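You operate a simulated robot arm through the tools that you are given. There is no shell and no other tool. Be economical: measure what you need, move in short steps, check, and stop when the job is done.

Carry out the task below with a simulated robot arm. There is one attempt and no reset: what you move stays moved.

JOB
Wet the scrub pad and scrub both ink stains off the cleaning bench.
Fine: wet it on the blue tray; put the pad back. Set down upright: scrub pad. What is to be rubbed or washed off counts as gone when no trace of it is left.

It is judged by the outcome, as a careful person would: the job done as asked, and still so three seconds after it is handed in. It fails if anything else is knocked over, pushed out of place, dropped, spilled or broken.

ROBOT AND FRAMES
A 7-joint arm with a fingered hand on a trunk, on a base that drives. Base frame: it is fixed to the floor where the robot stands at the start and does not move with it; the origin is under the middle of the robot, x ahead of it, y to its left, z up; the surface under the hand at the start is at about z = 820. Lengths are in mm, angles in degrees, forces in N, time in s.
Its first joint turns from -166.0 to 166.0 degrees. Places, roughly: black ink stain [500, 400, 800]; blue ink stain [600, 100, 800]; wet pad tray [800, -100, 800]. Payload 4 kg.
The TCP is the grasp point between the finger pads, 30 mm short of the fingertips. In the tool frame z runs along the fingers and y along their closing line. The gripper opens to 104 mm. The gripper's body begins 35 mm behind the TCP. The gripper is a hand of 4 fingers: y runs from the thumb to the fingers, the wrist lies at [-15, -113, -190] in the tool frame, and closing takes about 1.5 s.
Orientation is told as [roll, pitch, yaw] about the base's x, y, z axes, in that order, counted from this pose: with the fingers straight down and the wrist toward the robot, the tool's x, y and z point along [0, 1, 0], [1, 0, 0] and [0, 0, -1] of the base frame.

CONTROLS
- The arm moves only by the tool apply_moves. Its argument "commands" is a list of rows, each a list of 7 numbers: the shift along the tool's x, y, z in cm, then the turn, a rotation vector about the tool's x, y, z in degrees, then the finger opening in cm, from 0 to 10.4. In form: [[x, y, z, ax, ay, az, jaw], ...]. A call has 1 to 12 rows; each row is the pose to reach, as a shift and turn from the pose commanded when the call began, along the tool's axes at that moment. A row lasts 0.2 s, in which the tool goes at most 50 mm and 8.6 degrees; a call with a longer step from one row to the next is refused whole, and so is a gripper value outside its range. A pose out of reach is approached as far as the arm can. The call stops where the force on the tool passes 40 N (or 10 N more than at its start, if that is more) or the arm is blocked; 0.2 s more then pass. Each finger travels about 153 mm/s and halts on what it meets, pressing with about 26 N; the grip force reading is that of the motor and also rises with nothing between the fingers. The clock runs only during rows and for 0.2 s after the last one: add rows that repeat a pose to give the fingers time. It gives the time, the measured TCP pose, the force on the tool (base axes), the opening and the grip force at its end, in the units of the frame above (readings bear some noise), with the torque about the TCP (base axes, N m) and any sound that the robot's microphone picked up.
- Cameras (640 x 400 px; columns grow to the right, rows downward): "scene" is now at [329.1, 202.9, 1227.3]; the picture's right is [0.05, -1.00, 0.00], its down [-0.60, -0.03, -0.80] and it looks along [0.80, 0.04, -0.60] (base axes); focal length 214 px, centre (320, 200). "wrist" rides on the gripper at [61, -92, -130] in the tool frame; the picture's right is [-0.81, 0.27, -0.52], its down [-0.53, -0.71, 0.46] and it looks along [-0.24, 0.64, 0.72] (tool axes); focal length 275 px, centre (320, 200). There is no depth. A picture from a camera that has moved, and an enlarged one, comes with that camera's place and axes in the base frame and with its lens.
- snapshot(camera): a new picture of that camera. The clock stands still meanwhile.
- base_move(legs): drives the robot by 1 to 6 legs, each [ahead, left, turn to the left] in mm, mm and degrees, along the robot's own axes; the way and the turn of a leg run together, so that a leg with both is an arc; at most 1500 mm and 180 degrees a leg. The arm and the cameras ride along, it lands a little off, and it stops where it bumps. It gives what a move gives.
- grasp_type(shape): the hand has 4 fingers and takes this shape, open, in about a second: jaw (thumb against the fingers, like two jaws); tri (thumb and two fingers); tip (a fingertip pinch); poke (one finger out to press); point (the index stretched); flat (the hand flat); cup (the hand cupped); fist (a fist). The gripper value then closes the fingers along that shape, each until it touches; the sizes above hold for jaw. It gives what a move gives, with no picture.
- turn_head(pan, tilt): turns the head with the scene camera to pan (to the left, within 143 degrees either way) and tilt (down, from -29 to 69), counted from straight ahead of the robot. It gives what a move gives.
- enlarge(camera, box): a new picture of the part [left, top, right, bottom] of that camera's present view, enlarged. The clock stands still meanwhile.
- finish_job(): hands the job in; it is judged then, once.

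Go step by step. Nothing tells you exact positions but the pictures and the camera data: compare them with the known pose of the tool, close in by small moves and look again before you grip or let go. The budget is 120 turns and 82 pictures, counting those below and the enlarged ones. Unless the task says otherwise, let go and move clear before handing in, and close with one line.

The tools are called as name(argument=value, ...) on one line, values as JSON. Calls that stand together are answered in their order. apply_moves: Moves the arm, as the interface text tells. Its arguments: {"type":"object","properties":{"commands":{"type":"array"}},"required":["commands"]} The other tools are called the same way: grasp_type (shape) gives the hand a shape; base_move (legs) drives the base; turn_head (pan, tilt) turns the head that bears the scene camera; snapshot (camera) takes a picture; enlarge (camera, box) takes an enlarged picture of a part of a camera's view; finish_job () hands the job in.

At the start:

```text
time: 0.0
tcp_pos: [736.8, 20.9, 1125.8]
tool_rot: [0.0, 0.0, 0.2]
contact_force: [0.4, 0.0, 0.7]
moment: [0.02, 0.02, 0.03]
grip_width: 103.4
grip_force: 0.1
shape: jaw
robot x, y, heading: [-1.4, -0.7, -0.0]
head pan, tilt: [2.7, 36.6]
```

scene: 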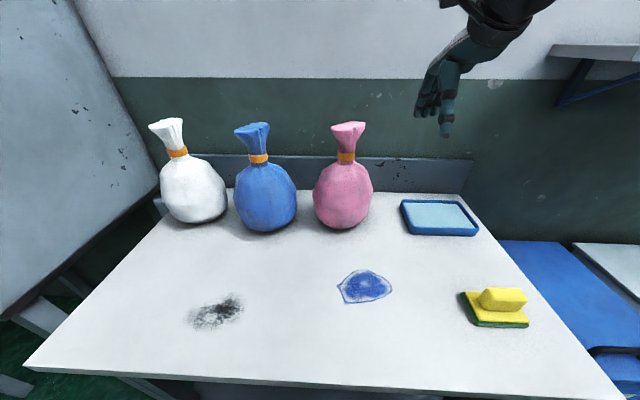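
wrist: 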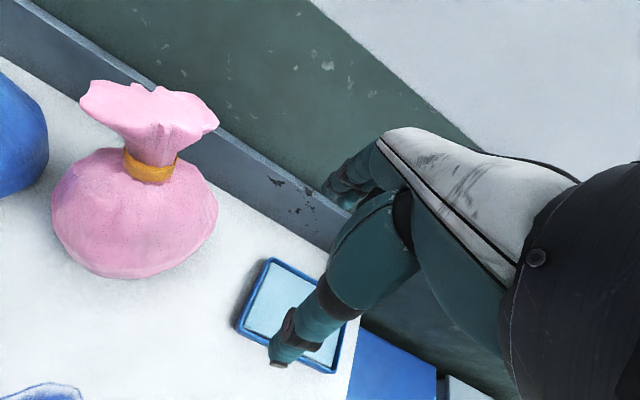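

I see the pad near (540,-118), the tray near (808,-112), the blue stain near (578,125) and the black one near (513,409). I'll back the base about 150 mm so that all of them are in reach, then look closely.

base_move(legs=[[-150, 0, 0]])

enlarge(camera="scene", box=[400, 160, 560, 260])

snapshot(camera="scene")

```text
time: 1.4
tcp_pos: [583.3, 18.7, 1126.9]
tool_rot: [0.2, 0.0, -0.1]
contact_force: [0.0, -0.2, 0.1]
moment: [-0.03, -0.01, 0.01]
grip_width: 103.9
grip_force: 0.1
shape: jaw
robot x, y, heading: [-150.1, 3.7, -0.2]
head pan, tilt: [2.7, 36.6]
```

```text
4.00 times, centred on (480, 210) of scene
camera zoom: at [177.2, 202.2, 1227.4], right [0.04, -1.0, 0.0], down [-0.6, -0.03, -0.8], along [0.8, 0.04, -0.6], focal length 858 px, centre (-320, 160)
```

zoom: 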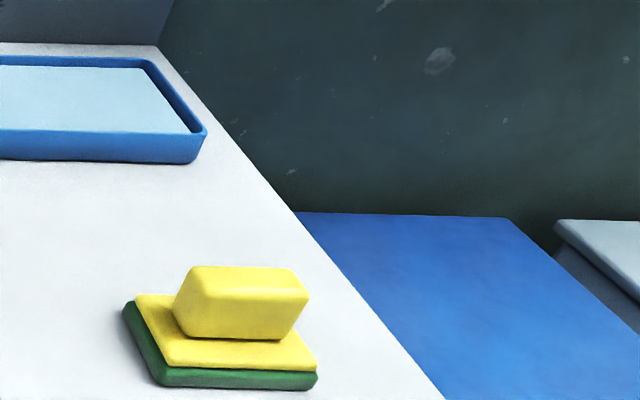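

```text
78 pictures are left
camera scene: at [177.2, 202.2, 1227.4], right [0.04, -1.0, 0.0], down [-0.6, -0.03, -0.8], along [0.8, 0.04, -0.6], focal length 214 px, centre (320, 200)
```

scene: 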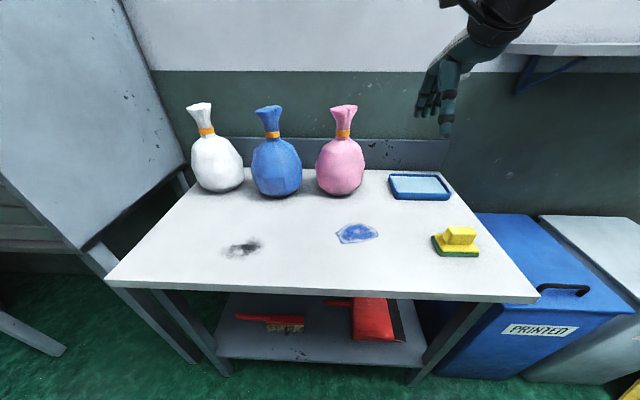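

Two views agree: the table is at z≈820, the pad is centred near (541,-108), and its handle runs along y with its top at about z≈874. I'll move above the pad and look again.

apply_moves(commands=[[-2.5, -0.8, 3.3, 0, 0, 0, 10.4], [-5, -1.6, 6.6, 0, 0, 0, 10.4], [-7.6, -2.4, 10, 0, 0, 0, 10.4], [-10.1, -3.2, 13.3, 0, 0, 0, 10.4], [-12.6, -4, 16.5, 0, 0, 0, 10.4], [-12.6, -4, 16.5, 0, 0, 0, 10.4]])

enlarge(camera="scene", box=[380, 160, 540, 260])

snapshot(camera="wrist")

```text
time: 2.8
tcp_pos: [546.3, -109.3, 963.6]
tool_rot: [0.0, 0.1, -0.1]
contact_force: [-0.4, -0.4, -0.2]
moment: [-0.04, 0.02, -0.01]
grip_width: 103.6
grip_force: 0.1
shape: jaw
robot x, y, heading: [-150.8, -1.5, -0.1]
head pan, tilt: [2.7, 36.6]
```

```text
4.00 times, centred on (460, 210) of scene
camera zoom: at [177.2, 202.2, 1227.4], right [0.04, -1.0, 0.0], down [-0.6, -0.03, -0.8], along [0.8, 0.04, -0.6], focal length 858 px, centre (-240, 160)
```

zoom: 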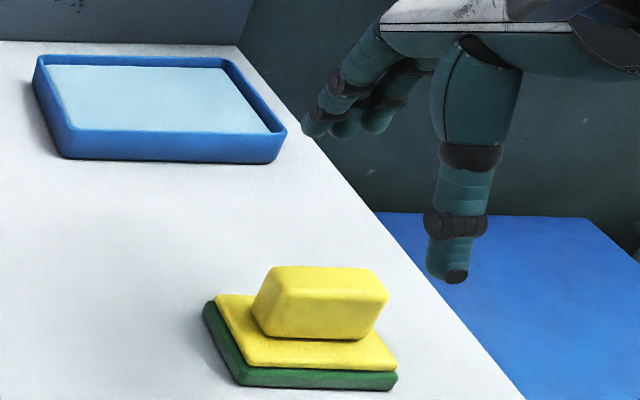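

```text
76 pictures are left
camera wrist: at [454.4, -48.0, 1094.4], right [0.27, -0.81, 0.52], down [-0.71, -0.53, -0.46], along [0.64, -0.24, -0.72], focal length 275 px, centre (320, 200)
```

wrist: 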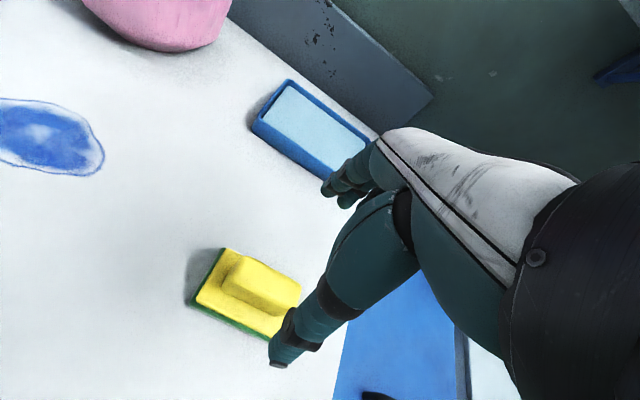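

The hand sits above the pad, but the thumb appears about 10 mm right of the handle's middle. I'll correct that and lower to just above handle height.

apply_moves(commands=[[0.9, -0.3, 2.5, 0, 0, 0, 10.4], [0.9, -0.3, 5.5, 0, 0, 0, 10.4], [0.9, -0.3, 5.5, 0, 0, 0, 10.4]])

enlarge(camera="scene", box=[400, 180, 528, 260])

enlarge(camera="wrist", box=[160, 200, 400, 400])

```text
time: 3.6
tcp_pos: [543.9, -99.6, 908.5]
tool_rot: [-0.1, -0.1, -0.1]
contact_force: [0.4, 0.0, 0.2]
moment: [-0.01, 0.0, -0.01]
grip_width: 103.5
grip_force: 0.1
shape: jaw
robot x, y, heading: [-153.9, -0.1, -0.6]
head pan, tilt: [2.7, 36.6]
```

```text
5.00 times, centred on (464, 220) of scene
camera zoom: at [177.2, 202.1, 1227.3], right [0.04, -1.0, 0.0], down [-0.6, -0.03, -0.8], along [0.8, 0.04, -0.6], focal length 1072 px, centre (-400, 100)
```

zoom: 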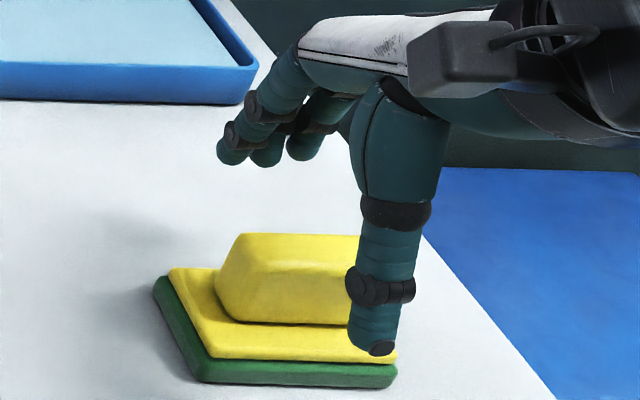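

```text
2.00 times, centred on (280, 300) of wrist
camera zoom: at [452.1, -38.1, 1038.8], right [0.27, -0.81, 0.52], down [-0.71, -0.53, -0.46], along [0.64, -0.24, -0.72], focal length 551 px, centre (400, 0)
```

zoom: 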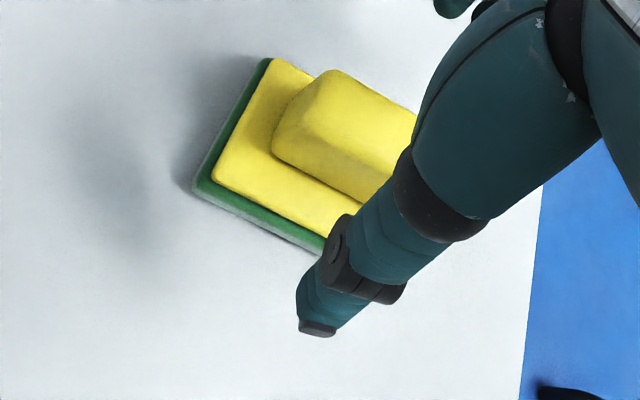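

The hand and the handle now line up in both views, with the thumb in front and the fingers behind. I'll lower so the tips sit just above the pad's ledge, close partway and look.

apply_moves(commands=[[0, -0.2, 2, 0, 0, 0, 10.4], [0, -0.2, 3.4, 0, 0, 0, 10.4], [0, -0.2, 3.4, 0, 0, 0, 8], [0, -0.2, 3.4, 0, 0, 0, 6], [0, -0.2, 3.4, 0, 0, 0, 6]])

enlarge(camera="scene", box=[400, 180, 528, 260])

enlarge(camera="wrist", box=[160, 200, 400, 400])

```text
time: 4.8
tcp_pos: [540.8, -99.4, 872.5]
tool_rot: [0.1, 0.0, -0.1]
contact_force: [0.5, -0.3, -0.5]
moment: [0.03, -0.01, 0.0]
grip_width: 60.5
grip_force: 0.1
shape: jaw
robot x, y, heading: [-155.1, -2.2, -0.3]
head pan, tilt: [2.7, 36.6]
```

```text
5.00 times, centred on (464, 220) of scene
camera zoom: at [177.2, 202.1, 1227.3], right [0.04, -1.0, 0.0], down [-0.6, -0.03, -0.8], along [0.8, 0.04, -0.6], focal length 1072 px, centre (-400, 100)
```

zoom: 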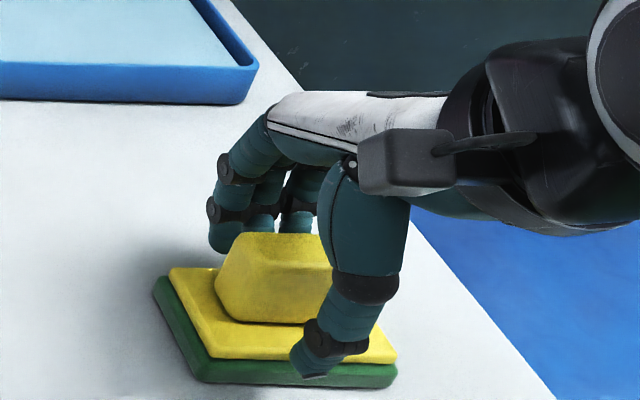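

```text
2.00 times, centred on (280, 300) of wrist
camera zoom: at [449.6, -37.4, 1002.1], right [0.27, -0.81, 0.52], down [-0.71, -0.53, -0.46], along [0.64, -0.24, -0.72], focal length 551 px, centre (400, 0)
```

zoom: 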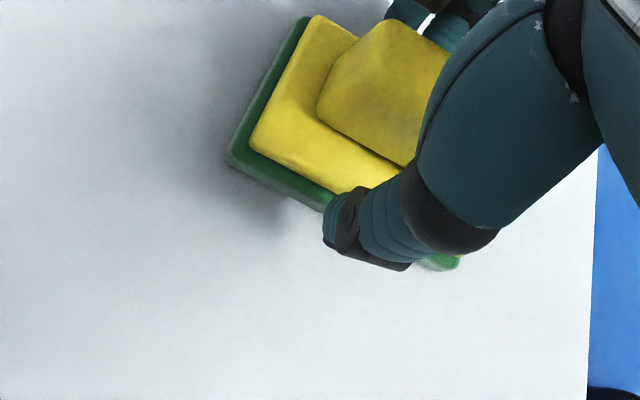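

The fingers straddle the handle and nothing reads as contact yet, so I'll close fully.

apply_moves(commands=[[0, 0, 0, 0, 0, 0, 4], [0, 0, 0, 0, 0, 0, 2], [0, 0, 0, 0, 0, 0, 0], [0, 0, 0, 0, 0, 0, 0], [0, 0, 0, 0, 0, 0, 0], [0, 0, 0, 0, 0, 0, 0], [0, 0, 0, 0, 0, 0, 0]])

enlarge(camera="scene", box=[400, 180, 528, 260])

```text
time: 6.4
tcp_pos: [540.1, -97.8, 871.6]
tool_rot: [0.1, 0.0, 0.0]
contact_force: [-0.3, 0.0, 5.0]
moment: [-0.02, -0.12, -0.06]
grip_width: 35.2
grip_force: 26.2
shape: jaw
robot x, y, heading: [-153.5, 0.4, -0.4]
head pan, tilt: [2.7, 36.6]
```

```text
5.00 times, centred on (464, 220) of scene
camera zoom: at [177.1, 202.2, 1227.4], right [0.04, -1.0, 0.0], down [-0.6, -0.03, -0.8], along [0.8, 0.04, -0.6], focal length 1072 px, centre (-400, 100)
```

zoom: 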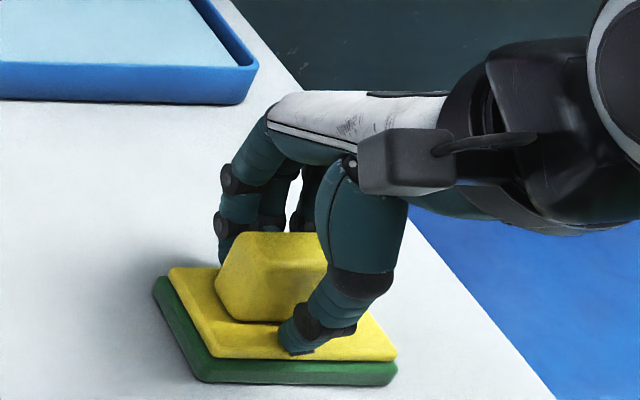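

The handle is held at 35 mm, with the pad's rest pose at TCP (540,-98,872). I'll lift and check.

apply_moves(commands=[[0, 0, -2, 0, 0, 0, 0], [0, 0, -5, 0, 0, 0, 0], [0, 0, -8, 0, 0, 0, 0], [0, 0, -10, 0, 0, 0, 0], [0, 0, -10, 0, 0, 0, 0]])

snapshot(camera="scene")

snapshot(camera="wrist")

```text
time: 7.6
tcp_pos: [537.0, -98.0, 972.3]
tool_rot: [0.0, 0.0, -0.1]
contact_force: [-0.2, 0.4, -0.9]
moment: [0.03, 0.02, -0.03]
grip_width: 35.1
grip_force: 25.8
shape: jaw
robot x, y, heading: [-149.2, -0.2, -0.1]
head pan, tilt: [2.7, 36.6]
```

```text
70 pictures are left
camera scene: at [177.2, 202.1, 1227.3], right [0.04, -1.0, 0.0], down [-0.6, -0.03, -0.8], along [0.8, 0.04, -0.6], focal length 214 px, centre (320, 200)
```

scene: 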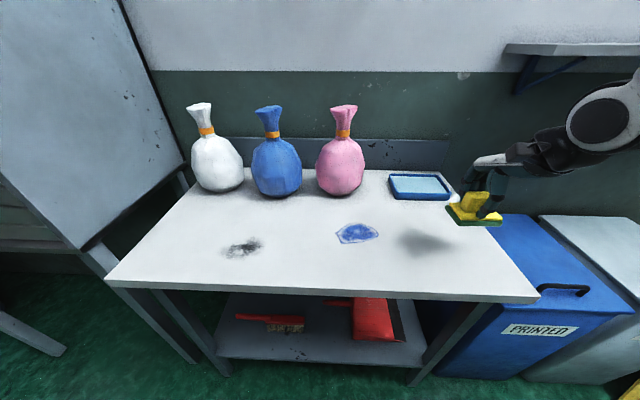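

```text
69 pictures are left
camera wrist: at [445.3, -36.9, 1102.8], right [0.27, -0.81, 0.52], down [-0.71, -0.53, -0.46], along [0.64, -0.24, -0.72], focal length 275 px, centre (320, 200)
```

wrist: 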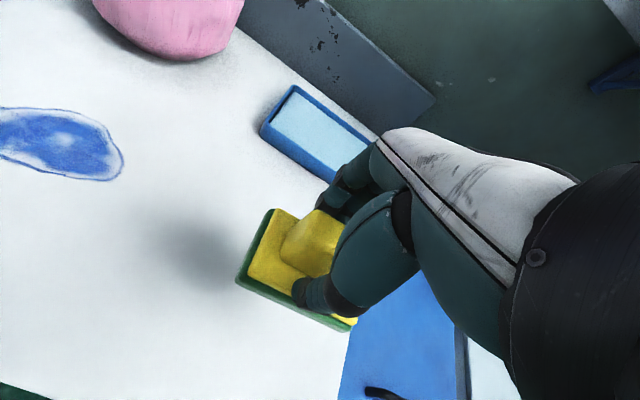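

The pad is held level and clear. I take the tray to be centred near (787,-87) with its rim at about z≈850, so I'll move over it at this height and check alignment.

apply_moves(commands=[[0.2, 4, 0, 0, 0, 0, 0], [0.4, 8, 0, 0, 0, 0, 0], [0.6, 12.5, 0, 0, 0, 0, 0], [0.8, 17, 0, 0, 0, 0, 0], [1, 21, 0, 0, 0, 0, 0], [1.1, 25, 0, 0, 0, 0, 0], [1.1, 25, 0, 0, 0, 0, 0]])

enlarge(camera="scene", box=[360, 120, 520, 220])

snapshot(camera="wrist")

```text
time: 9.2
tcp_pos: [788.0, -87.3, 975.7]
tool_rot: [0.1, 0.0, -0.1]
contact_force: [-0.1, -0.2, 0.0]
moment: [0.0, 0.0, -0.01]
grip_width: 35.0
grip_force: 26.2
shape: jaw
robot x, y, heading: [-152.8, 4.0, 0.0]
head pan, tilt: [2.7, 36.6]
```

```text
4.00 times, centred on (440, 170) of scene
camera zoom: at [177.2, 202.1, 1227.3], right [0.04, -1.0, 0.0], down [-0.6, -0.03, -0.8], along [0.8, 0.04, -0.6], focal length 858 px, centre (-160, 320)
```

zoom: 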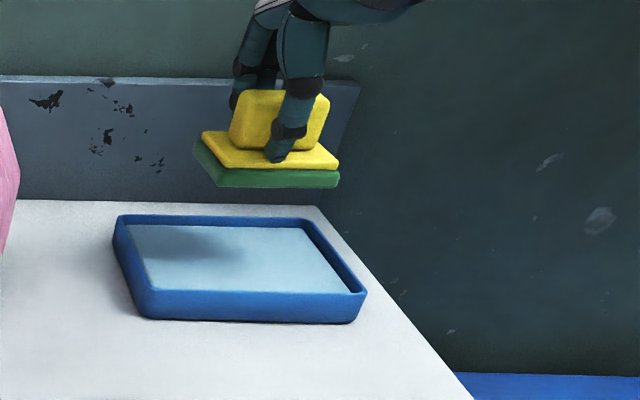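

```text
67 pictures are left
camera wrist: at [695.8, -25.6, 1106.2], right [0.27, -0.81, 0.52], down [-0.71, -0.53, -0.46], along [0.64, -0.24, -0.72], focal length 275 px, centre (320, 200)
```

wrist: 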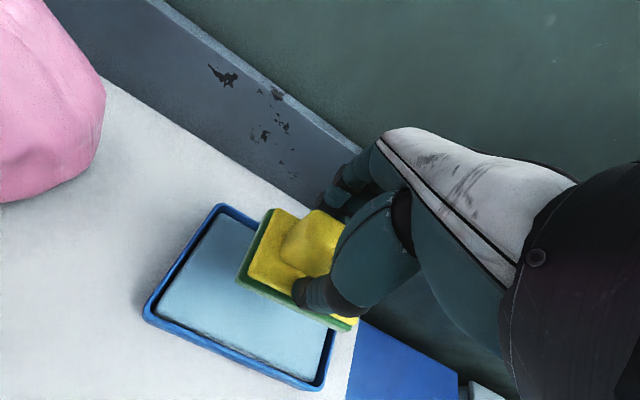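

In both views the pad is centred over the tray within a few mm. I'll lower it into the tray slowly and watch the force.

apply_moves(commands=[[0.2, 0, 3, 0, 0, 0, 0], [0.2, 0, 6, 0, 0, 0, 0], [0.2, 0, 7.5, 0, 0, 0, 0], [0.2, 0, 8, 0, 0, 0, 0], [0.2, 0, 8.3, 0, 0, 0, 0], [0.2, 0, 8.6, 0, 0, 0, 0], [0.2, 0, 8.6, 0, 0, 0, 0]])

enlarge(camera="scene", box=[360, 120, 520, 220])

```text
time: 10.4
tcp_pos: [792.3, -85.1, 895.8]
tool_rot: [0.1, -0.8, -0.1]
contact_force: [-1.2, 1.2, 12.6]
moment: [0.01, 0.09, 0.02]
grip_width: 35.0
grip_force: 26.3
shape: jaw
robot x, y, heading: [-156.7, -2.4, -0.5]
head pan, tilt: [2.7, 36.6]
stopped in row 6: the force on the tool passed its limit at 44 N (the readings are from after the stop); the commanded pose is now the measured one
```

```text
4.00 times, centred on (440, 170) of scene
camera zoom: at [176.6, 202.2, 1227.5], right [0.04, -1.0, 0.0], down [-0.6, -0.03, -0.8], along [0.8, 0.04, -0.6], focal length 858 px, centre (-160, 320)
```

zoom: 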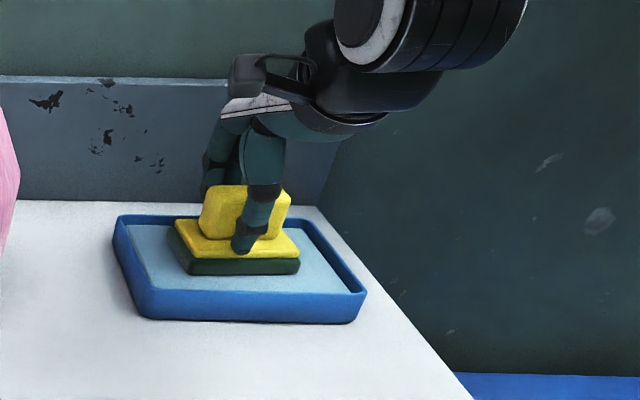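

The pad rests in the tray and its green face looks darker, as if wet. I'll let it soak a moment, then lift.

apply_moves(commands=[[0, 0, 0, 0, 0, 0, 0], [0, 0, 0.1, 0, 0, 0, 0], [0, 0, 0.1, 0, 0, 0, 0], [0, 0, 0.1, 0, 0, 0, 0], [0, 0, 0.1, 0, 0, 0, 0], [0, 0, 0, 0, 0, 0, 0]])

apply_moves(commands=[[0, 0, -1, 0, 0, 0, 0], [0, 0, -3, 0, 0, 0, 0], [0, 0, -6, 0, 0, 0, 0], [0, 0, -8, 0, 0, 0, 0], [0, 0, -8, 0, 0, 0, 0]])

enlarge(camera="scene", box=[360, 120, 520, 220])

enlarge(camera="scene", box=[200, 180, 400, 305])

```text
time: 11.8
tcp_pos: [790.2, -84.5, 894.6]
tool_rot: [0.2, -0.9, -0.1]
contact_force: [2.1, 0.9, 33.4]
moment: [0.02, -0.39, 0.01]
grip_width: 35.4
grip_force: 26.2
shape: jaw
robot x, y, heading: [-151.6, 1.8, -0.2]
head pan, tilt: [2.7, 36.6]
```

```text
time: 13.0
tcp_pos: [790.2, -85.1, 972.9]
tool_rot: [0.2, -0.6, -0.1]
contact_force: [0.1, 0.3, -0.6]
moment: [0.0, 0.01, -0.01]
grip_width: 35.0
grip_force: 26.0
shape: jaw
robot x, y, heading: [-152.0, -1.4, -0.2]
head pan, tilt: [2.7, 36.6]
```

```text
4.00 times, centred on (440, 170) of scene
camera zoom: at [177.2, 202.2, 1227.3], right [0.04, -1.0, 0.0], down [-0.6, -0.03, -0.8], along [0.8, 0.04, -0.6], focal length 858 px, centre (-160, 320)
```

zoom: 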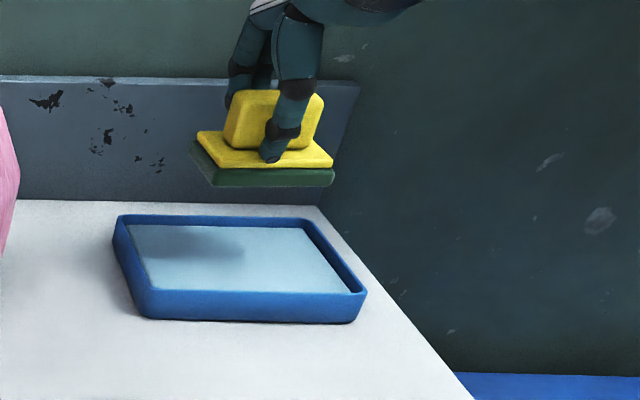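

```text
3.20 times, centred on (300, 242) of scene
camera zoom: at [177.2, 202.2, 1227.3], right [0.04, -1.0, 0.0], down [-0.6, -0.03, -0.8], along [0.8, 0.04, -0.6], focal length 686 px, centre (384, 64)
```

zoom: 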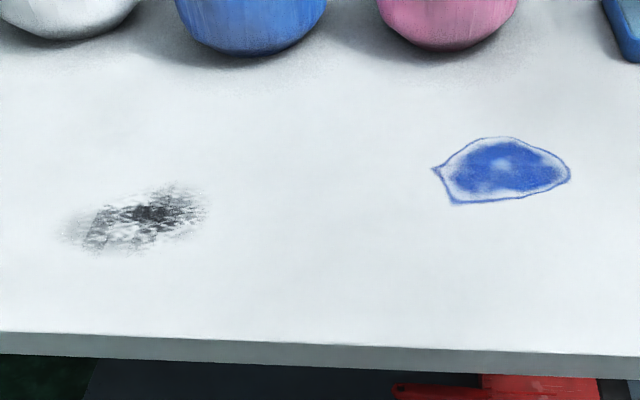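

The pad is wet, its green face visibly darker. The blue stain spans about x 541–620, y 70–181 and the black one about x 481–554, y 356–460; next I'll go over the blue one, keeping clear of the pink bag.

apply_moves(commands=[[0, -4.8, 0, 0, 0, 0, 0], [0, -9.6, 0, 0.6, 0, 0, 0], [2, -13.8, 0, 0.6, 0, 0, 0], [5.8, -16.5, 0, 0.6, 0, 0, 0], [10, -18.6, 0, 0.6, 0, 0, 0], [14.4, -20, 0, 0.6, 0, 0, 0], [18.6, -21, 0, 0.6, 0, 0, 0], [22, -21, 0, 0.6, 0, 0, 0], [22, -21, 4, 0.6, 0, 0, 0], [22, -21, 7, 0.6, 0, 0, 0], [22, -21, 9, 0.6, 0, 0, 0], [22, -21, 9, 0.6, 0, 0, 0]])

enlarge(camera="scene", box=[280, 180, 440, 280])

```text
time: 15.6
tcp_pos: [582.2, 137.1, 880.0]
tool_rot: [0.2, 0.1, -0.1]
contact_force: [-0.1, 0.2, -0.4]
moment: [0.02, 0.01, -0.02]
grip_width: 34.5
grip_force: 26.3
shape: jaw
robot x, y, heading: [-151.9, 3.7, -0.3]
head pan, tilt: [2.7, 36.6]
```

```text
4.00 times, centred on (360, 230) of scene
camera zoom: at [177.1, 202.3, 1227.3], right [0.04, -1.0, 0.0], down [-0.6, -0.03, -0.8], along [0.8, 0.04, -0.6], focal length 858 px, centre (160, 80)
```

zoom: 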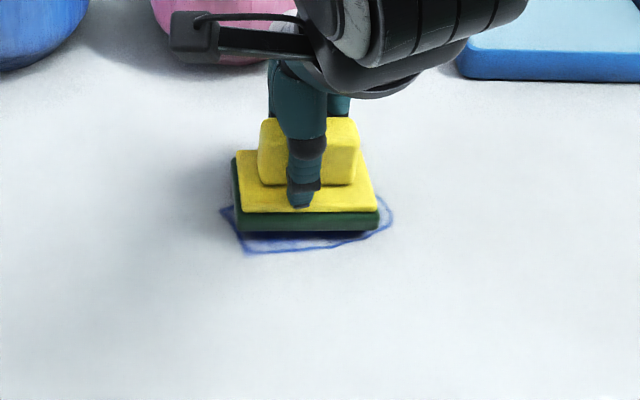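

The pad is over the blue stain, about 8 mm above the table. I'll lower to light contact.

apply_moves(commands=[[0, 0, 0.5, 0, 0, 0, 0], [0, 0, 0.8, 0, 0, 0, 0], [0, 0, 0.9, 0, 0, 0, 0], [0, 0, 0.9, 0, 0, 0, 0]])

```text
time: 16.6
tcp_pos: [581.6, 136.8, 871.4]
tool_rot: [0.2, 0.0, -0.1]
contact_force: [-1.5, -0.4, 2.1]
moment: [0.03, -0.08, -0.02]
grip_width: 34.6
grip_force: 26.3
shape: jaw
robot x, y, heading: [-149.0, -3.0, -0.1]
head pan, tilt: [2.7, 36.6]
```

It is in light contact (2 N). I'll press slightly and scrub the middle and near half.

apply_moves(commands=[[0, 0, 0.1, 0, 0, 0, 0], [2, 0, 0.1, 0, 0, 0, 0], [0, 0, 0.1, 0, 0, 0, 0], [-2.2, 0, 0.1, 0, 0, 0, 0], [-2.4, -1.2, 0.1, 0, 0, 0, 0], [0, -1.2, 0.1, 0, 0, 0, 0], [2.2, -1.2, 0.1, 0, 0, 0, 0], [2.2, -2.4, 0.1, 0, 0, 0, 0], [0, -2.4, 0.1, 0, 0, 0, 0], [-2.4, -2.4, 0.1, 0, 0, 0, 0], [-2.4, -1.2, 0.1, 0, 0, 0, 0], [0, 0, 0.1, 0, 0, 0, 0]])

enlarge(camera="scene", box=[280, 180, 440, 280])

```text
time: 19.2
tcp_pos: [581.2, 134.7, 870.8]
tool_rot: [0.1, -0.2, -0.2]
contact_force: [-3.2, -6.6, 21.0]
moment: [-0.29, -0.07, -0.06]
grip_width: 34.1
grip_force: 25.7
shape: jaw
robot x, y, heading: [-153.7, -1.9, -0.1]
head pan, tilt: [2.7, 36.6]
```

```text
4.00 times, centred on (360, 230) of scene
camera zoom: at [176.5, 201.5, 1227.6], right [0.04, -1.0, 0.0], down [-0.6, -0.03, -0.8], along [0.8, 0.03, -0.6], focal length 858 px, centre (160, 80)
```

zoom: 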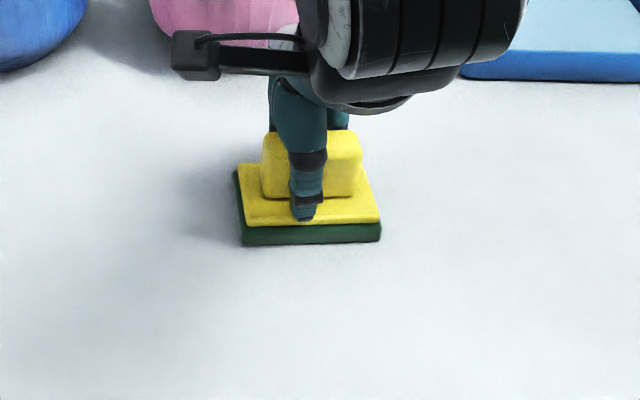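

The near half has come off cleanly. Now the far half.

apply_moves(commands=[[2.2, 0, 0, 0, 0, 0, 0], [2.2, 1.2, 0, 0, 0, 0, 0], [0, 1.2, 0, 0, 0, 0, 0], [-2.4, 1.2, 0, 0, 0, 0, 0], [-2.4, 2.4, 0, 0, 0, 0, 0], [0, 2.4, 0, 0, 0, 0, 0], [2.4, 2.4, 0, 0, 0, 0, 0], [2.4, 0.8, 0, 0, 0, 0, 0], [0, 0.8, 0, 0, 0, 0, 0], [-2.6, 0.6, 0, 0, 0, 0, 0], [0, 0, 0, 0, 0, 0, 0], [0, 0, -0.5, 0, 0, 0, 0]])

apply_moves(commands=[[0, 0, -3, 0, 0, 0, 0], [0, 0, -6, 0, 0, 0, 0], [0, -4, -8, 0, 0, 0, 0], [4, -6, -8, 0, 0, 0, 0], [8.5, -6.5, -8, 0, 0, 0, 0], [13, -6.5, -8, 0, 0, 0, 0], [17.5, -6.5, -8, 0, 0, 0, 0], [22, -6.5, -8, 0, 0, 0, 0], [26, -6.3, -8, 0, 0, 0, 0], [28.2, -6.3, -8, 0, 0, 0, 0], [28.2, -6.3, -8, 0, 0, 0, 0]])

enlarge(camera="scene", box=[200, 170, 400, 295])

```text
time: 21.8
tcp_pos: [580.2, 136.4, 877.5]
tool_rot: [0.1, 0.0, 0.0]
contact_force: [-0.3, -0.1, -0.6]
moment: [0.0, 0.06, 0.0]
grip_width: 33.0
grip_force: 25.8
shape: jaw
robot x, y, heading: [-151.9, -1.3, -0.1]
head pan, tilt: [2.7, 36.6]
```

```text
time: 23.4
tcp_pos: [521.8, 291.7, 1014.0]
tool_rot: [10.2, 1.8, -0.6]
contact_force: [-0.7, 0.8, -0.3]
moment: [-0.01, -0.02, -0.02]
grip_width: 33.2
grip_force: 26.0
shape: jaw
robot x, y, heading: [-152.2, -0.3, 0.0]
head pan, tilt: [2.7, 36.6]
stopped in row 7: the arm was blocked; the commanded pose is now the measured one
```

```text
3.20 times, centred on (300, 232) of scene
camera zoom: at [177.5, 201.1, 1228.2], right [0.03, -1.0, 0.0], down [-0.59, -0.02, -0.81], along [0.81, 0.02, -0.59], focal length 686 px, centre (384, 96)
```

zoom: 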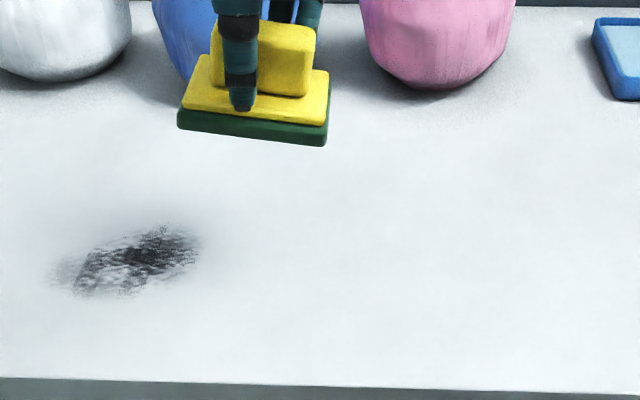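

The blue stain looks gone. The arm jams reaching left from here and has tilted, so I'll go back to a level pose and drive the base left to bring the black stain in front.

apply_moves(commands=[[-4, 0, 0.2, -0.5, -3, 0, 0], [-8, 0, 0.6, -1, -6, -0.3, 0], [-12, 0, 1.2, -1.5, -9, -0.6, 0], [-15, 0, 1.8, -1.8, -10.2, -0.6, 0], [-17.2, 0, 2.4, -1.8, -10.2, -0.6, 0], [-17.2, 0, 2.4, -1.8, -10.2, -0.6, 0]])

snapshot(camera="scene")

```text
time: 24.8
tcp_pos: [518.1, 126.4, 958.2]
tool_rot: [0.1, -0.1, -0.1]
contact_force: [0.7, -0.2, -0.2]
moment: [0.03, -0.01, 0.03]
grip_width: 33.1
grip_force: 25.5
shape: jaw
robot x, y, heading: [-147.1, 0.6, 0.0]
head pan, tilt: [2.7, 36.6]
```

```text
60 pictures are left
camera scene: at [177.2, 202.1, 1227.3], right [0.04, -1.0, 0.0], down [-0.6, -0.03, -0.8], along [0.8, 0.03, -0.6], focal length 214 px, centre (320, 200)
```

scene: 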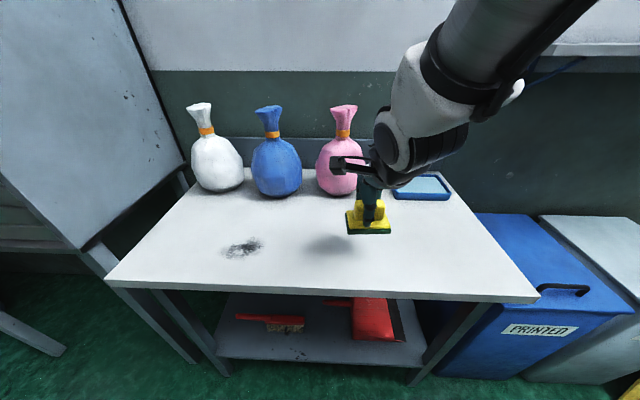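

The arm is level again and the floor to the left is clear. I'll drive 50 mm back and about 290 mm left.

base_move(legs=[[-50, 0, 0], [0, 290, 0]])

snapshot(camera="scene")

```text
time: 27.3
tcp_pos: [467.6, 424.8, 959.7]
tool_rot: [0.1, -0.2, 0.1]
contact_force: [1.7, 0.1, 0.0]
moment: [0.0, -0.02, 0.02]
grip_width: 33.4
grip_force: 26.0
shape: jaw
robot x, y, heading: [-204.5, 293.7, 0.2]
head pan, tilt: [2.7, 36.6]
```

```text
59 pictures are left
camera scene: at [125.9, 499.0, 1227.3], right [0.05, -1.0, 0.0], down [-0.6, -0.03, -0.8], along [0.8, 0.04, -0.6], focal length 214 px, centre (320, 200)
```

scene: 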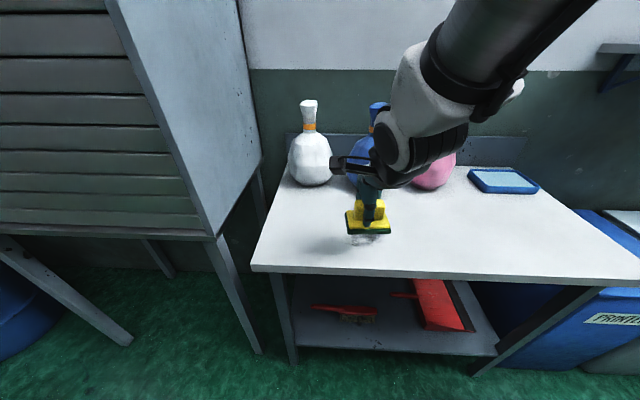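

The base landed as planned. Now I'll bring the pad over the black stain, low.

apply_moves(commands=[[-0.4, 2.5, 0, 0, 0, 0, 0], [-0.7, 5, 0, 0, 0, 0, 0], [-0.7, 5, 4, 0, 0, 0, 0], [-0.7, 5, 7, 0, 0, 0, 0], [-0.7, 5, 7, 0, 0, 0, 0]])

enlarge(camera="scene", box=[280, 180, 440, 280])

```text
time: 28.5
tcp_pos: [517.9, 420.1, 888.3]
tool_rot: [0.1, -0.1, 0.2]
contact_force: [0.7, -0.2, -0.5]
moment: [-0.03, 0.0, -0.01]
grip_width: 33.2
grip_force: 26.2
shape: jaw
robot x, y, heading: [-203.0, 297.5, 0.0]
head pan, tilt: [2.7, 36.6]
```

```text
4.00 times, centred on (360, 230) of scene
camera zoom: at [125.9, 499.0, 1227.3], right [0.05, -1.0, 0.0], down [-0.6, -0.03, -0.8], along [0.8, 0.04, -0.6], focal length 858 px, centre (160, 80)
```

zoom: 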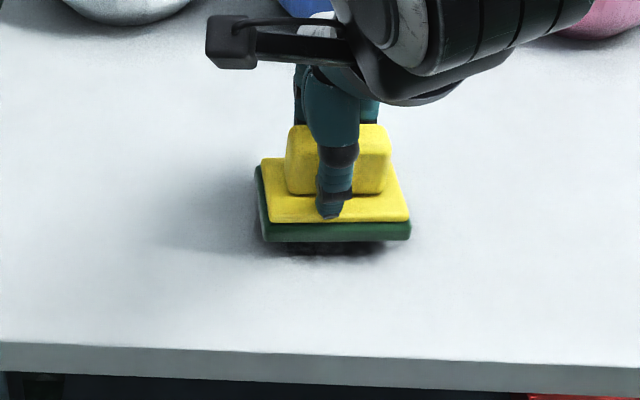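

The pad is over the black stain. I'll lower to contact.

apply_moves(commands=[[0, 0, 0.8, 0, 0, 0, 0], [0, 0, 1.4, 0, 0, 0, 0], [0, 0, 1.7, 0, 0, 0, 0], [0, 0, 1.8, 0, 0, 0, 0], [0, 0, 1.8, 0, 0, 0, 0]])

```text
time: 29.7
tcp_pos: [516.5, 420.1, 871.3]
tool_rot: [0.1, -0.2, 0.1]
contact_force: [-1.4, -2.1, 14.9]
moment: [-0.14, -0.06, -0.07]
grip_width: 33.4
grip_force: 26.3
shape: jaw
robot x, y, heading: [-208.2, 297.3, -0.0]
head pan, tilt: [2.7, 36.6]
```

Contact is about 15 N. I'll scrub the middle and near half, then the far half.

apply_moves(commands=[[2.4, 0, 0.05, 0, 0, 0, 0], [0, 0, 0.05, 0, 0, 0, 0], [-2.8, 0, 0.05, 0, 0, 0, 0], [-2.8, -1.2, 0.05, 0, 0, 0, 0], [0, -1.2, 0.05, 0, 0, 0, 0], [2.4, -1.2, 0.05, 0, 0, 0, 0], [2.4, -2.4, 0.05, 0, 0, 0, 0], [0, -2.4, 0.05, 0, 0, 0, 0], [-2.8, -2.4, 0.05, 0, 0, 0, 0], [-2.8, -1, 0.05, 0, 0, 0, 0], [0, -0.6, 0.05, 0, 0, 0, 0], [0, 0, 0, 0, 0, 0, 0]])

apply_moves(commands=[[2.2, 0, 0, 0, 0, 0, 0], [2.4, 1.2, 0, 0, 0, 0, 0], [0, 1.2, 0, 0, 0, 0, 0], [-2.8, 1.2, 0, 0, 0, 0, 0], [-2.8, 2.4, 0, 0, 0, 0, 0], [0, 2.4, 0, 0, 0, 0, 0], [2.4, 2.4, 0, 0, 0, 0, 0], [2.4, 0.8, 0, 0, 0, 0, 0], [0, 0.8, 0, 0, 0, 0, 0], [-2.8, 0.6, 0, 0, 0, 0, 0], [0, 0, 0, 0, 0, 0, 0], [0, 0, -0.5, 0, 0, 0, 0]])

apply_moves(commands=[[0, 0, -3, 0, 0, 0, 0], [0, 0, -6, 0, 0, 0, 0], [-4, 0, -8, 0, 0, 0, 0], [-8.5, 0, -8, 0, 0, 0, 0], [-13, 0, -8, 0, 0, 0, 0], [-17, 0, -8, 0, 0, 0, 0], [-17, 0, -8, 0, 0, 0, 0]])

enlarge(camera="scene", box=[260, 180, 460, 305])

```text
time: 31.8
tcp_pos: [495.8, 391.2, 871.0]
tool_rot: [0.3, -0.4, 0.3]
contact_force: [-3.1, 0.8, 15.9]
moment: [0.04, -0.04, -0.05]
grip_width: 34.9
grip_force: 26.6
shape: jaw
robot x, y, heading: [-204.6, 295.7, 0.2]
head pan, tilt: [2.7, 36.6]
stopped in row 10: the force on the tool passed its limit at 43 N (the readings are from after the stop); the commanded pose is now the measured one
```

```text
time: 34.4
tcp_pos: [494.9, 390.9, 875.0]
tool_rot: [0.0, 0.1, 0.3]
contact_force: [0.5, -0.4, -1.1]
moment: [0.02, 0.04, -0.01]
grip_width: 31.5
grip_force: 26.5
shape: jaw
robot x, y, heading: [-201.6, 290.5, 0.1]
head pan, tilt: [2.7, 36.6]
```

```text
time: 36.0
tcp_pos: [495.8, 218.6, 952.7]
tool_rot: [0.1, -0.1, 0.3]
contact_force: [0.5, 0.7, 0.5]
moment: [-0.02, 0.05, -0.02]
grip_width: 31.3
grip_force: 26.1
shape: jaw
robot x, y, heading: [-204.6, 295.9, 0.0]
head pan, tilt: [2.7, 36.6]
```

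```text
3.20 times, centred on (360, 242) of scene
camera zoom: at [125.6, 499.5, 1227.3], right [0.05, -1.0, 0.0], down [-0.6, -0.03, -0.8], along [0.8, 0.04, -0.6], focal length 686 px, centre (192, 64)
```

zoom: 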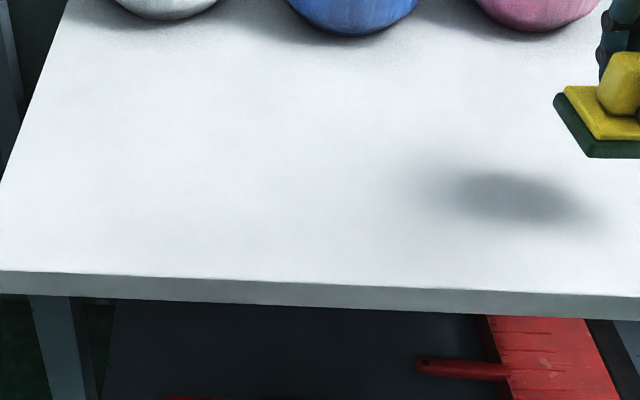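

The black stain looks gone, but one stroke set was shifted after a force stop. I'll zoom in on both spots to check for faint traces.

enlarge(camera="scene", box=[310, 200, 406, 260])

enlarge(camera="scene", box=[420, 190, 540, 265])

```text
6.67 times, centred on (358, 230) of scene
camera zoom: at [125.6, 499.5, 1227.3], right [0.05, -1.0, 0.0], down [-0.6, -0.03, -0.8], along [0.8, 0.04, -0.6], focal length 1430 px, centre (67, 0)
```

zoom: 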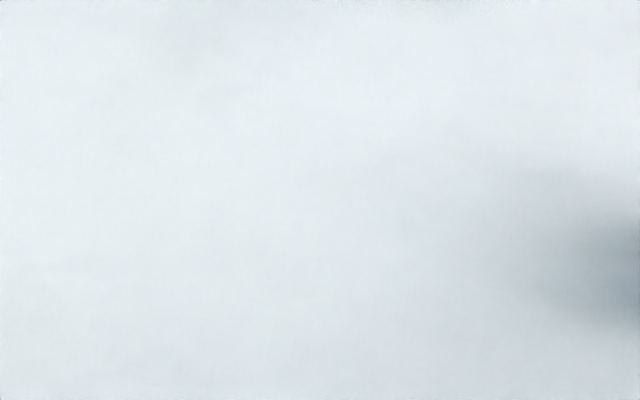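

```text
5.33 times, centred on (480, 228) of scene
camera zoom: at [125.6, 499.5, 1227.3], right [0.05, -1.0, 0.0], down [-0.6, -0.03, -0.8], along [0.8, 0.04, -0.6], focal length 1144 px, centre (-533, 53)
```

zoom: 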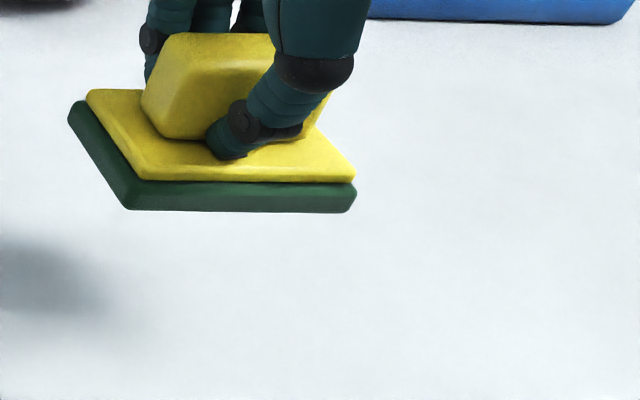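

The black area is clean. I'll drive back to the right to return the pad, then check the blue area once it is unobstructed.

base_move(legs=[[0, -295, 0]])

snapshot(camera="scene")

enlarge(camera="scene", box=[280, 180, 440, 280])

snapshot(camera="wrist")

```text
time: 38.1
tcp_pos: [494.7, -99.2, 952.9]
tool_rot: [0.2, -0.1, 0.0]
contact_force: [0.2, -0.3, 0.2]
moment: [0.01, 0.0, 0.02]
grip_width: 31.4
grip_force: 26.3
shape: jaw
robot x, y, heading: [-201.6, -19.7, -0.2]
head pan, tilt: [2.7, 36.6]
```

```text
54 pictures are left
camera scene: at [126.9, 183.7, 1227.3], right [0.05, -1.0, 0.0], down [-0.6, -0.03, -0.8], along [0.8, 0.04, -0.6], focal length 214 px, centre (320, 200)
```

scene: 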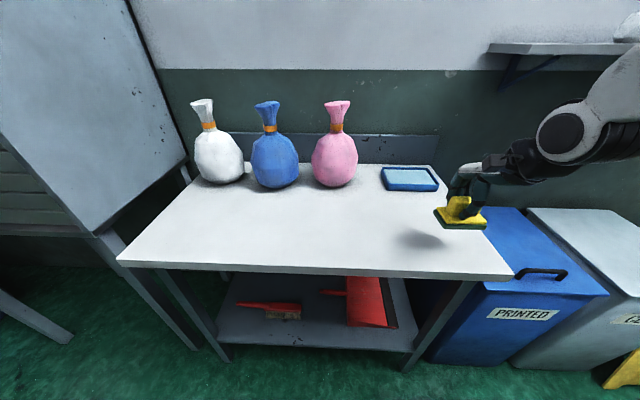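

```text
4.00 times, centred on (360, 230) of scene
camera zoom: at [126.9, 183.7, 1227.3], right [0.05, -1.0, 0.0], down [-0.6, -0.03, -0.8], along [0.8, 0.04, -0.6], focal length 858 px, centre (160, 80)
```

zoom: 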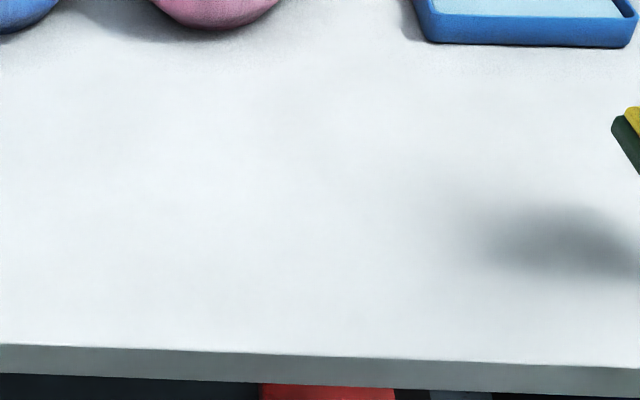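

```text
52 pictures are left
camera wrist: at [403.6, -37.6, 1083.3], right [0.28, -0.81, 0.52], down [-0.71, -0.53, -0.46], along [0.65, -0.24, -0.72], focal length 275 px, centre (320, 200)
```

wrist: 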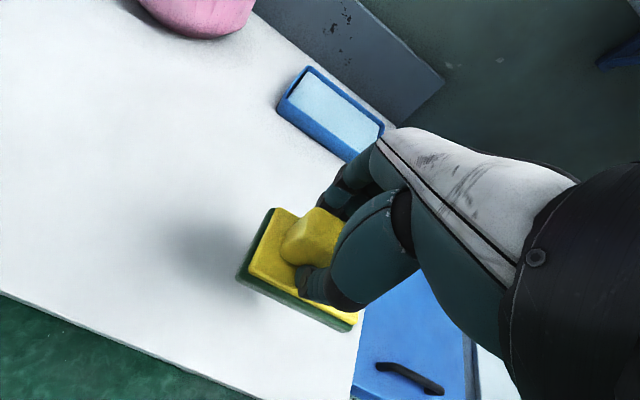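

Both stains are gone, and the tray and bags stand as before. I'll put the pad back at its original place, TCP (540,-98), lowering to the table gently.

apply_moves(commands=[[0, 2.2, 0, 0, 0, 0, 0], [0.1, 4.6, 0, 0, 0, 0, 0], [0.1, 4.6, 3.5, 0, 0, 0, 0], [0.1, 4.6, 6.5, 0, 0, 0, 0], [0.1, 4.6, 7.6, 0, 0, 0, 0], [0.1, 4.6, 8, 0, 0, 0, 0], [0.1, 4.6, 8, 0, 0, 0, 0]])

enlarge(camera="scene", box=[380, 180, 508, 260])

```text
time: 39.8
tcp_pos: [539.9, -98.0, 873.1]
tool_rot: [0.2, -0.2, 0.0]
contact_force: [0.1, 0.3, 6.3]
moment: [0.05, -0.19, 0.03]
grip_width: 31.4
grip_force: 26.0
shape: jaw
robot x, y, heading: [-206.3, -19.5, -0.1]
head pan, tilt: [2.7, 36.6]
```

```text
5.00 times, centred on (444, 220) of scene
camera zoom: at [126.7, 183.7, 1227.4], right [0.05, -1.0, 0.0], down [-0.6, -0.03, -0.8], along [0.8, 0.04, -0.6], focal length 1072 px, centre (-300, 100)
```

zoom: 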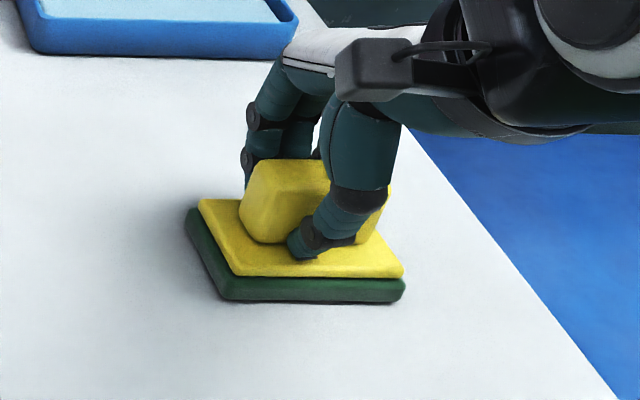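

The pad rests flat on the table (6 N). I'll release and rise.

apply_moves(commands=[[0, 0, 0, 0, 0, 0, 4.5], [0, 0, 0, 0, 0, 0, 6], [0, 0, 0, 0, 0, 0, 8], [0, 0, 0, 0, 0, 0, 10], [0, 0, 0, 0, 0, 0, 10], [0, 0, 0, 0, 0, 0, 10]])

apply_moves(commands=[[0, 0, -2, 0, 0, 0, 10], [0, 0, -5, 0, 0, 0, 10], [0, 0, -9, 0, 0, 0, 10], [0, 0, -13, 0, 0, 0, 10], [0, 0, -17, 0, 0, 0, 10], [0, 0, -17, 0, 0, 0, 10]])

enlarge(camera="scene", box=[380, 160, 540, 260])

snapshot(camera="scene")

```text
time: 41.1
tcp_pos: [540.3, -97.7, 871.3]
tool_rot: [0.2, -0.1, 0.0]
contact_force: [-0.4, 1.2, 1.5]
moment: [0.03, 0.0, -0.03]
grip_width: 100.0
grip_force: 0.0
shape: jaw
robot x, y, heading: [-205.6, -21.7, 0.1]
head pan, tilt: [2.7, 36.6]
```

```text
time: 42.5
tcp_pos: [540.2, -99.3, 1043.1]
tool_rot: [0.3, -0.1, 0.1]
contact_force: [0.0, 0.0, -1.2]
moment: [0.01, 0.0, 0.01]
grip_width: 100.0
grip_force: 0.1
shape: jaw
robot x, y, heading: [-206.3, -20.3, -0.1]
head pan, tilt: [2.7, 36.6]
```

```text
4.00 times, centred on (460, 210) of scene
camera zoom: at [126.9, 183.7, 1227.3], right [0.05, -1.0, 0.0], down [-0.6, -0.03, -0.8], along [0.8, 0.04, -0.6], focal length 858 px, centre (-240, 160)
```

zoom: 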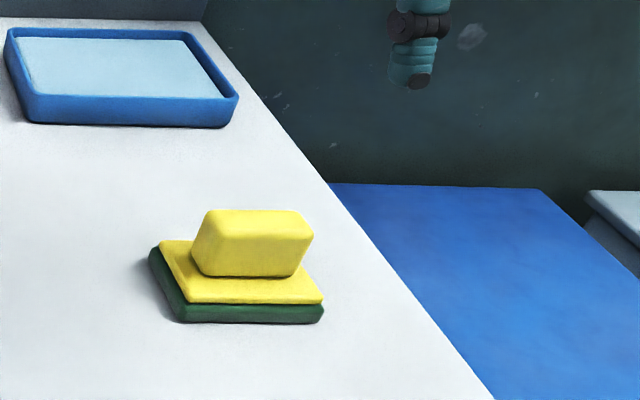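

```text
49 pictures are left
camera scene: at [126.9, 183.7, 1227.3], right [0.05, -1.0, 0.0], down [-0.6, -0.03, -0.8], along [0.8, 0.04, -0.6], focal length 214 px, centre (320, 200)
```

scene: 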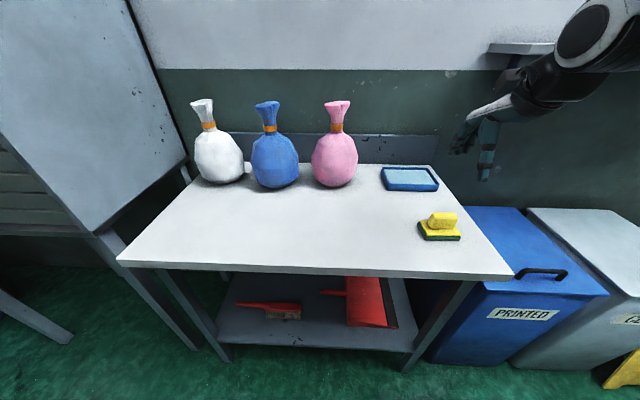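

The pad stands upright at its old place and the hand is clear. One last close look at the black stain's area.

enlarge(camera="scene", box=[150, 175, 310, 275])

enlarge(camera="scene", box=[280, 175, 440, 275])

```text
4.00 times, centred on (230, 225) of scene
camera zoom: at [126.9, 183.7, 1227.3], right [0.05, -1.0, 0.0], down [-0.6, -0.03, -0.8], along [0.8, 0.04, -0.6], focal length 858 px, centre (680, 100)
```

zoom: 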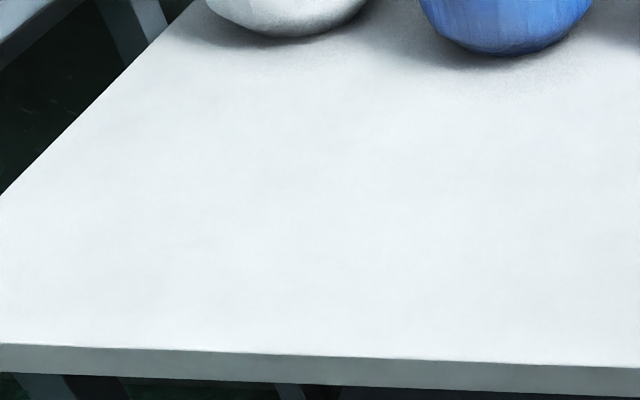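

```text
4.00 times, centred on (360, 225) of scene
camera zoom: at [126.9, 183.7, 1227.3], right [0.05, -1.0, 0.0], down [-0.6, -0.03, -0.8], along [0.8, 0.04, -0.6], focal length 858 px, centre (160, 100)
```

zoom: 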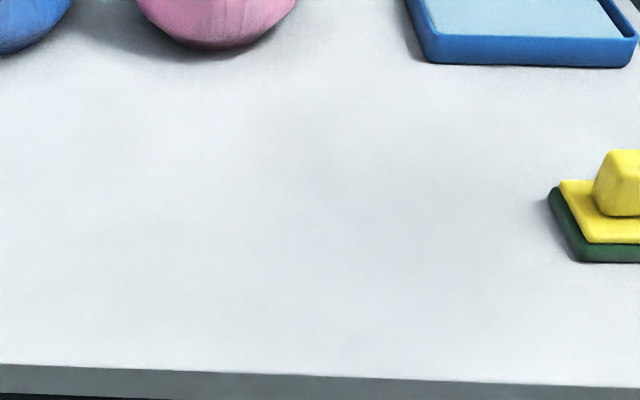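

The bench shows no trace of either stain, and everything stands in place. I'm handing the job in.

finish_job()

```text
The job is handed in.
```

I wet the pad on the blue tray, scrubbed both ink stains off with no trace visible in close-up pictures, and set the pad back upright where it started.
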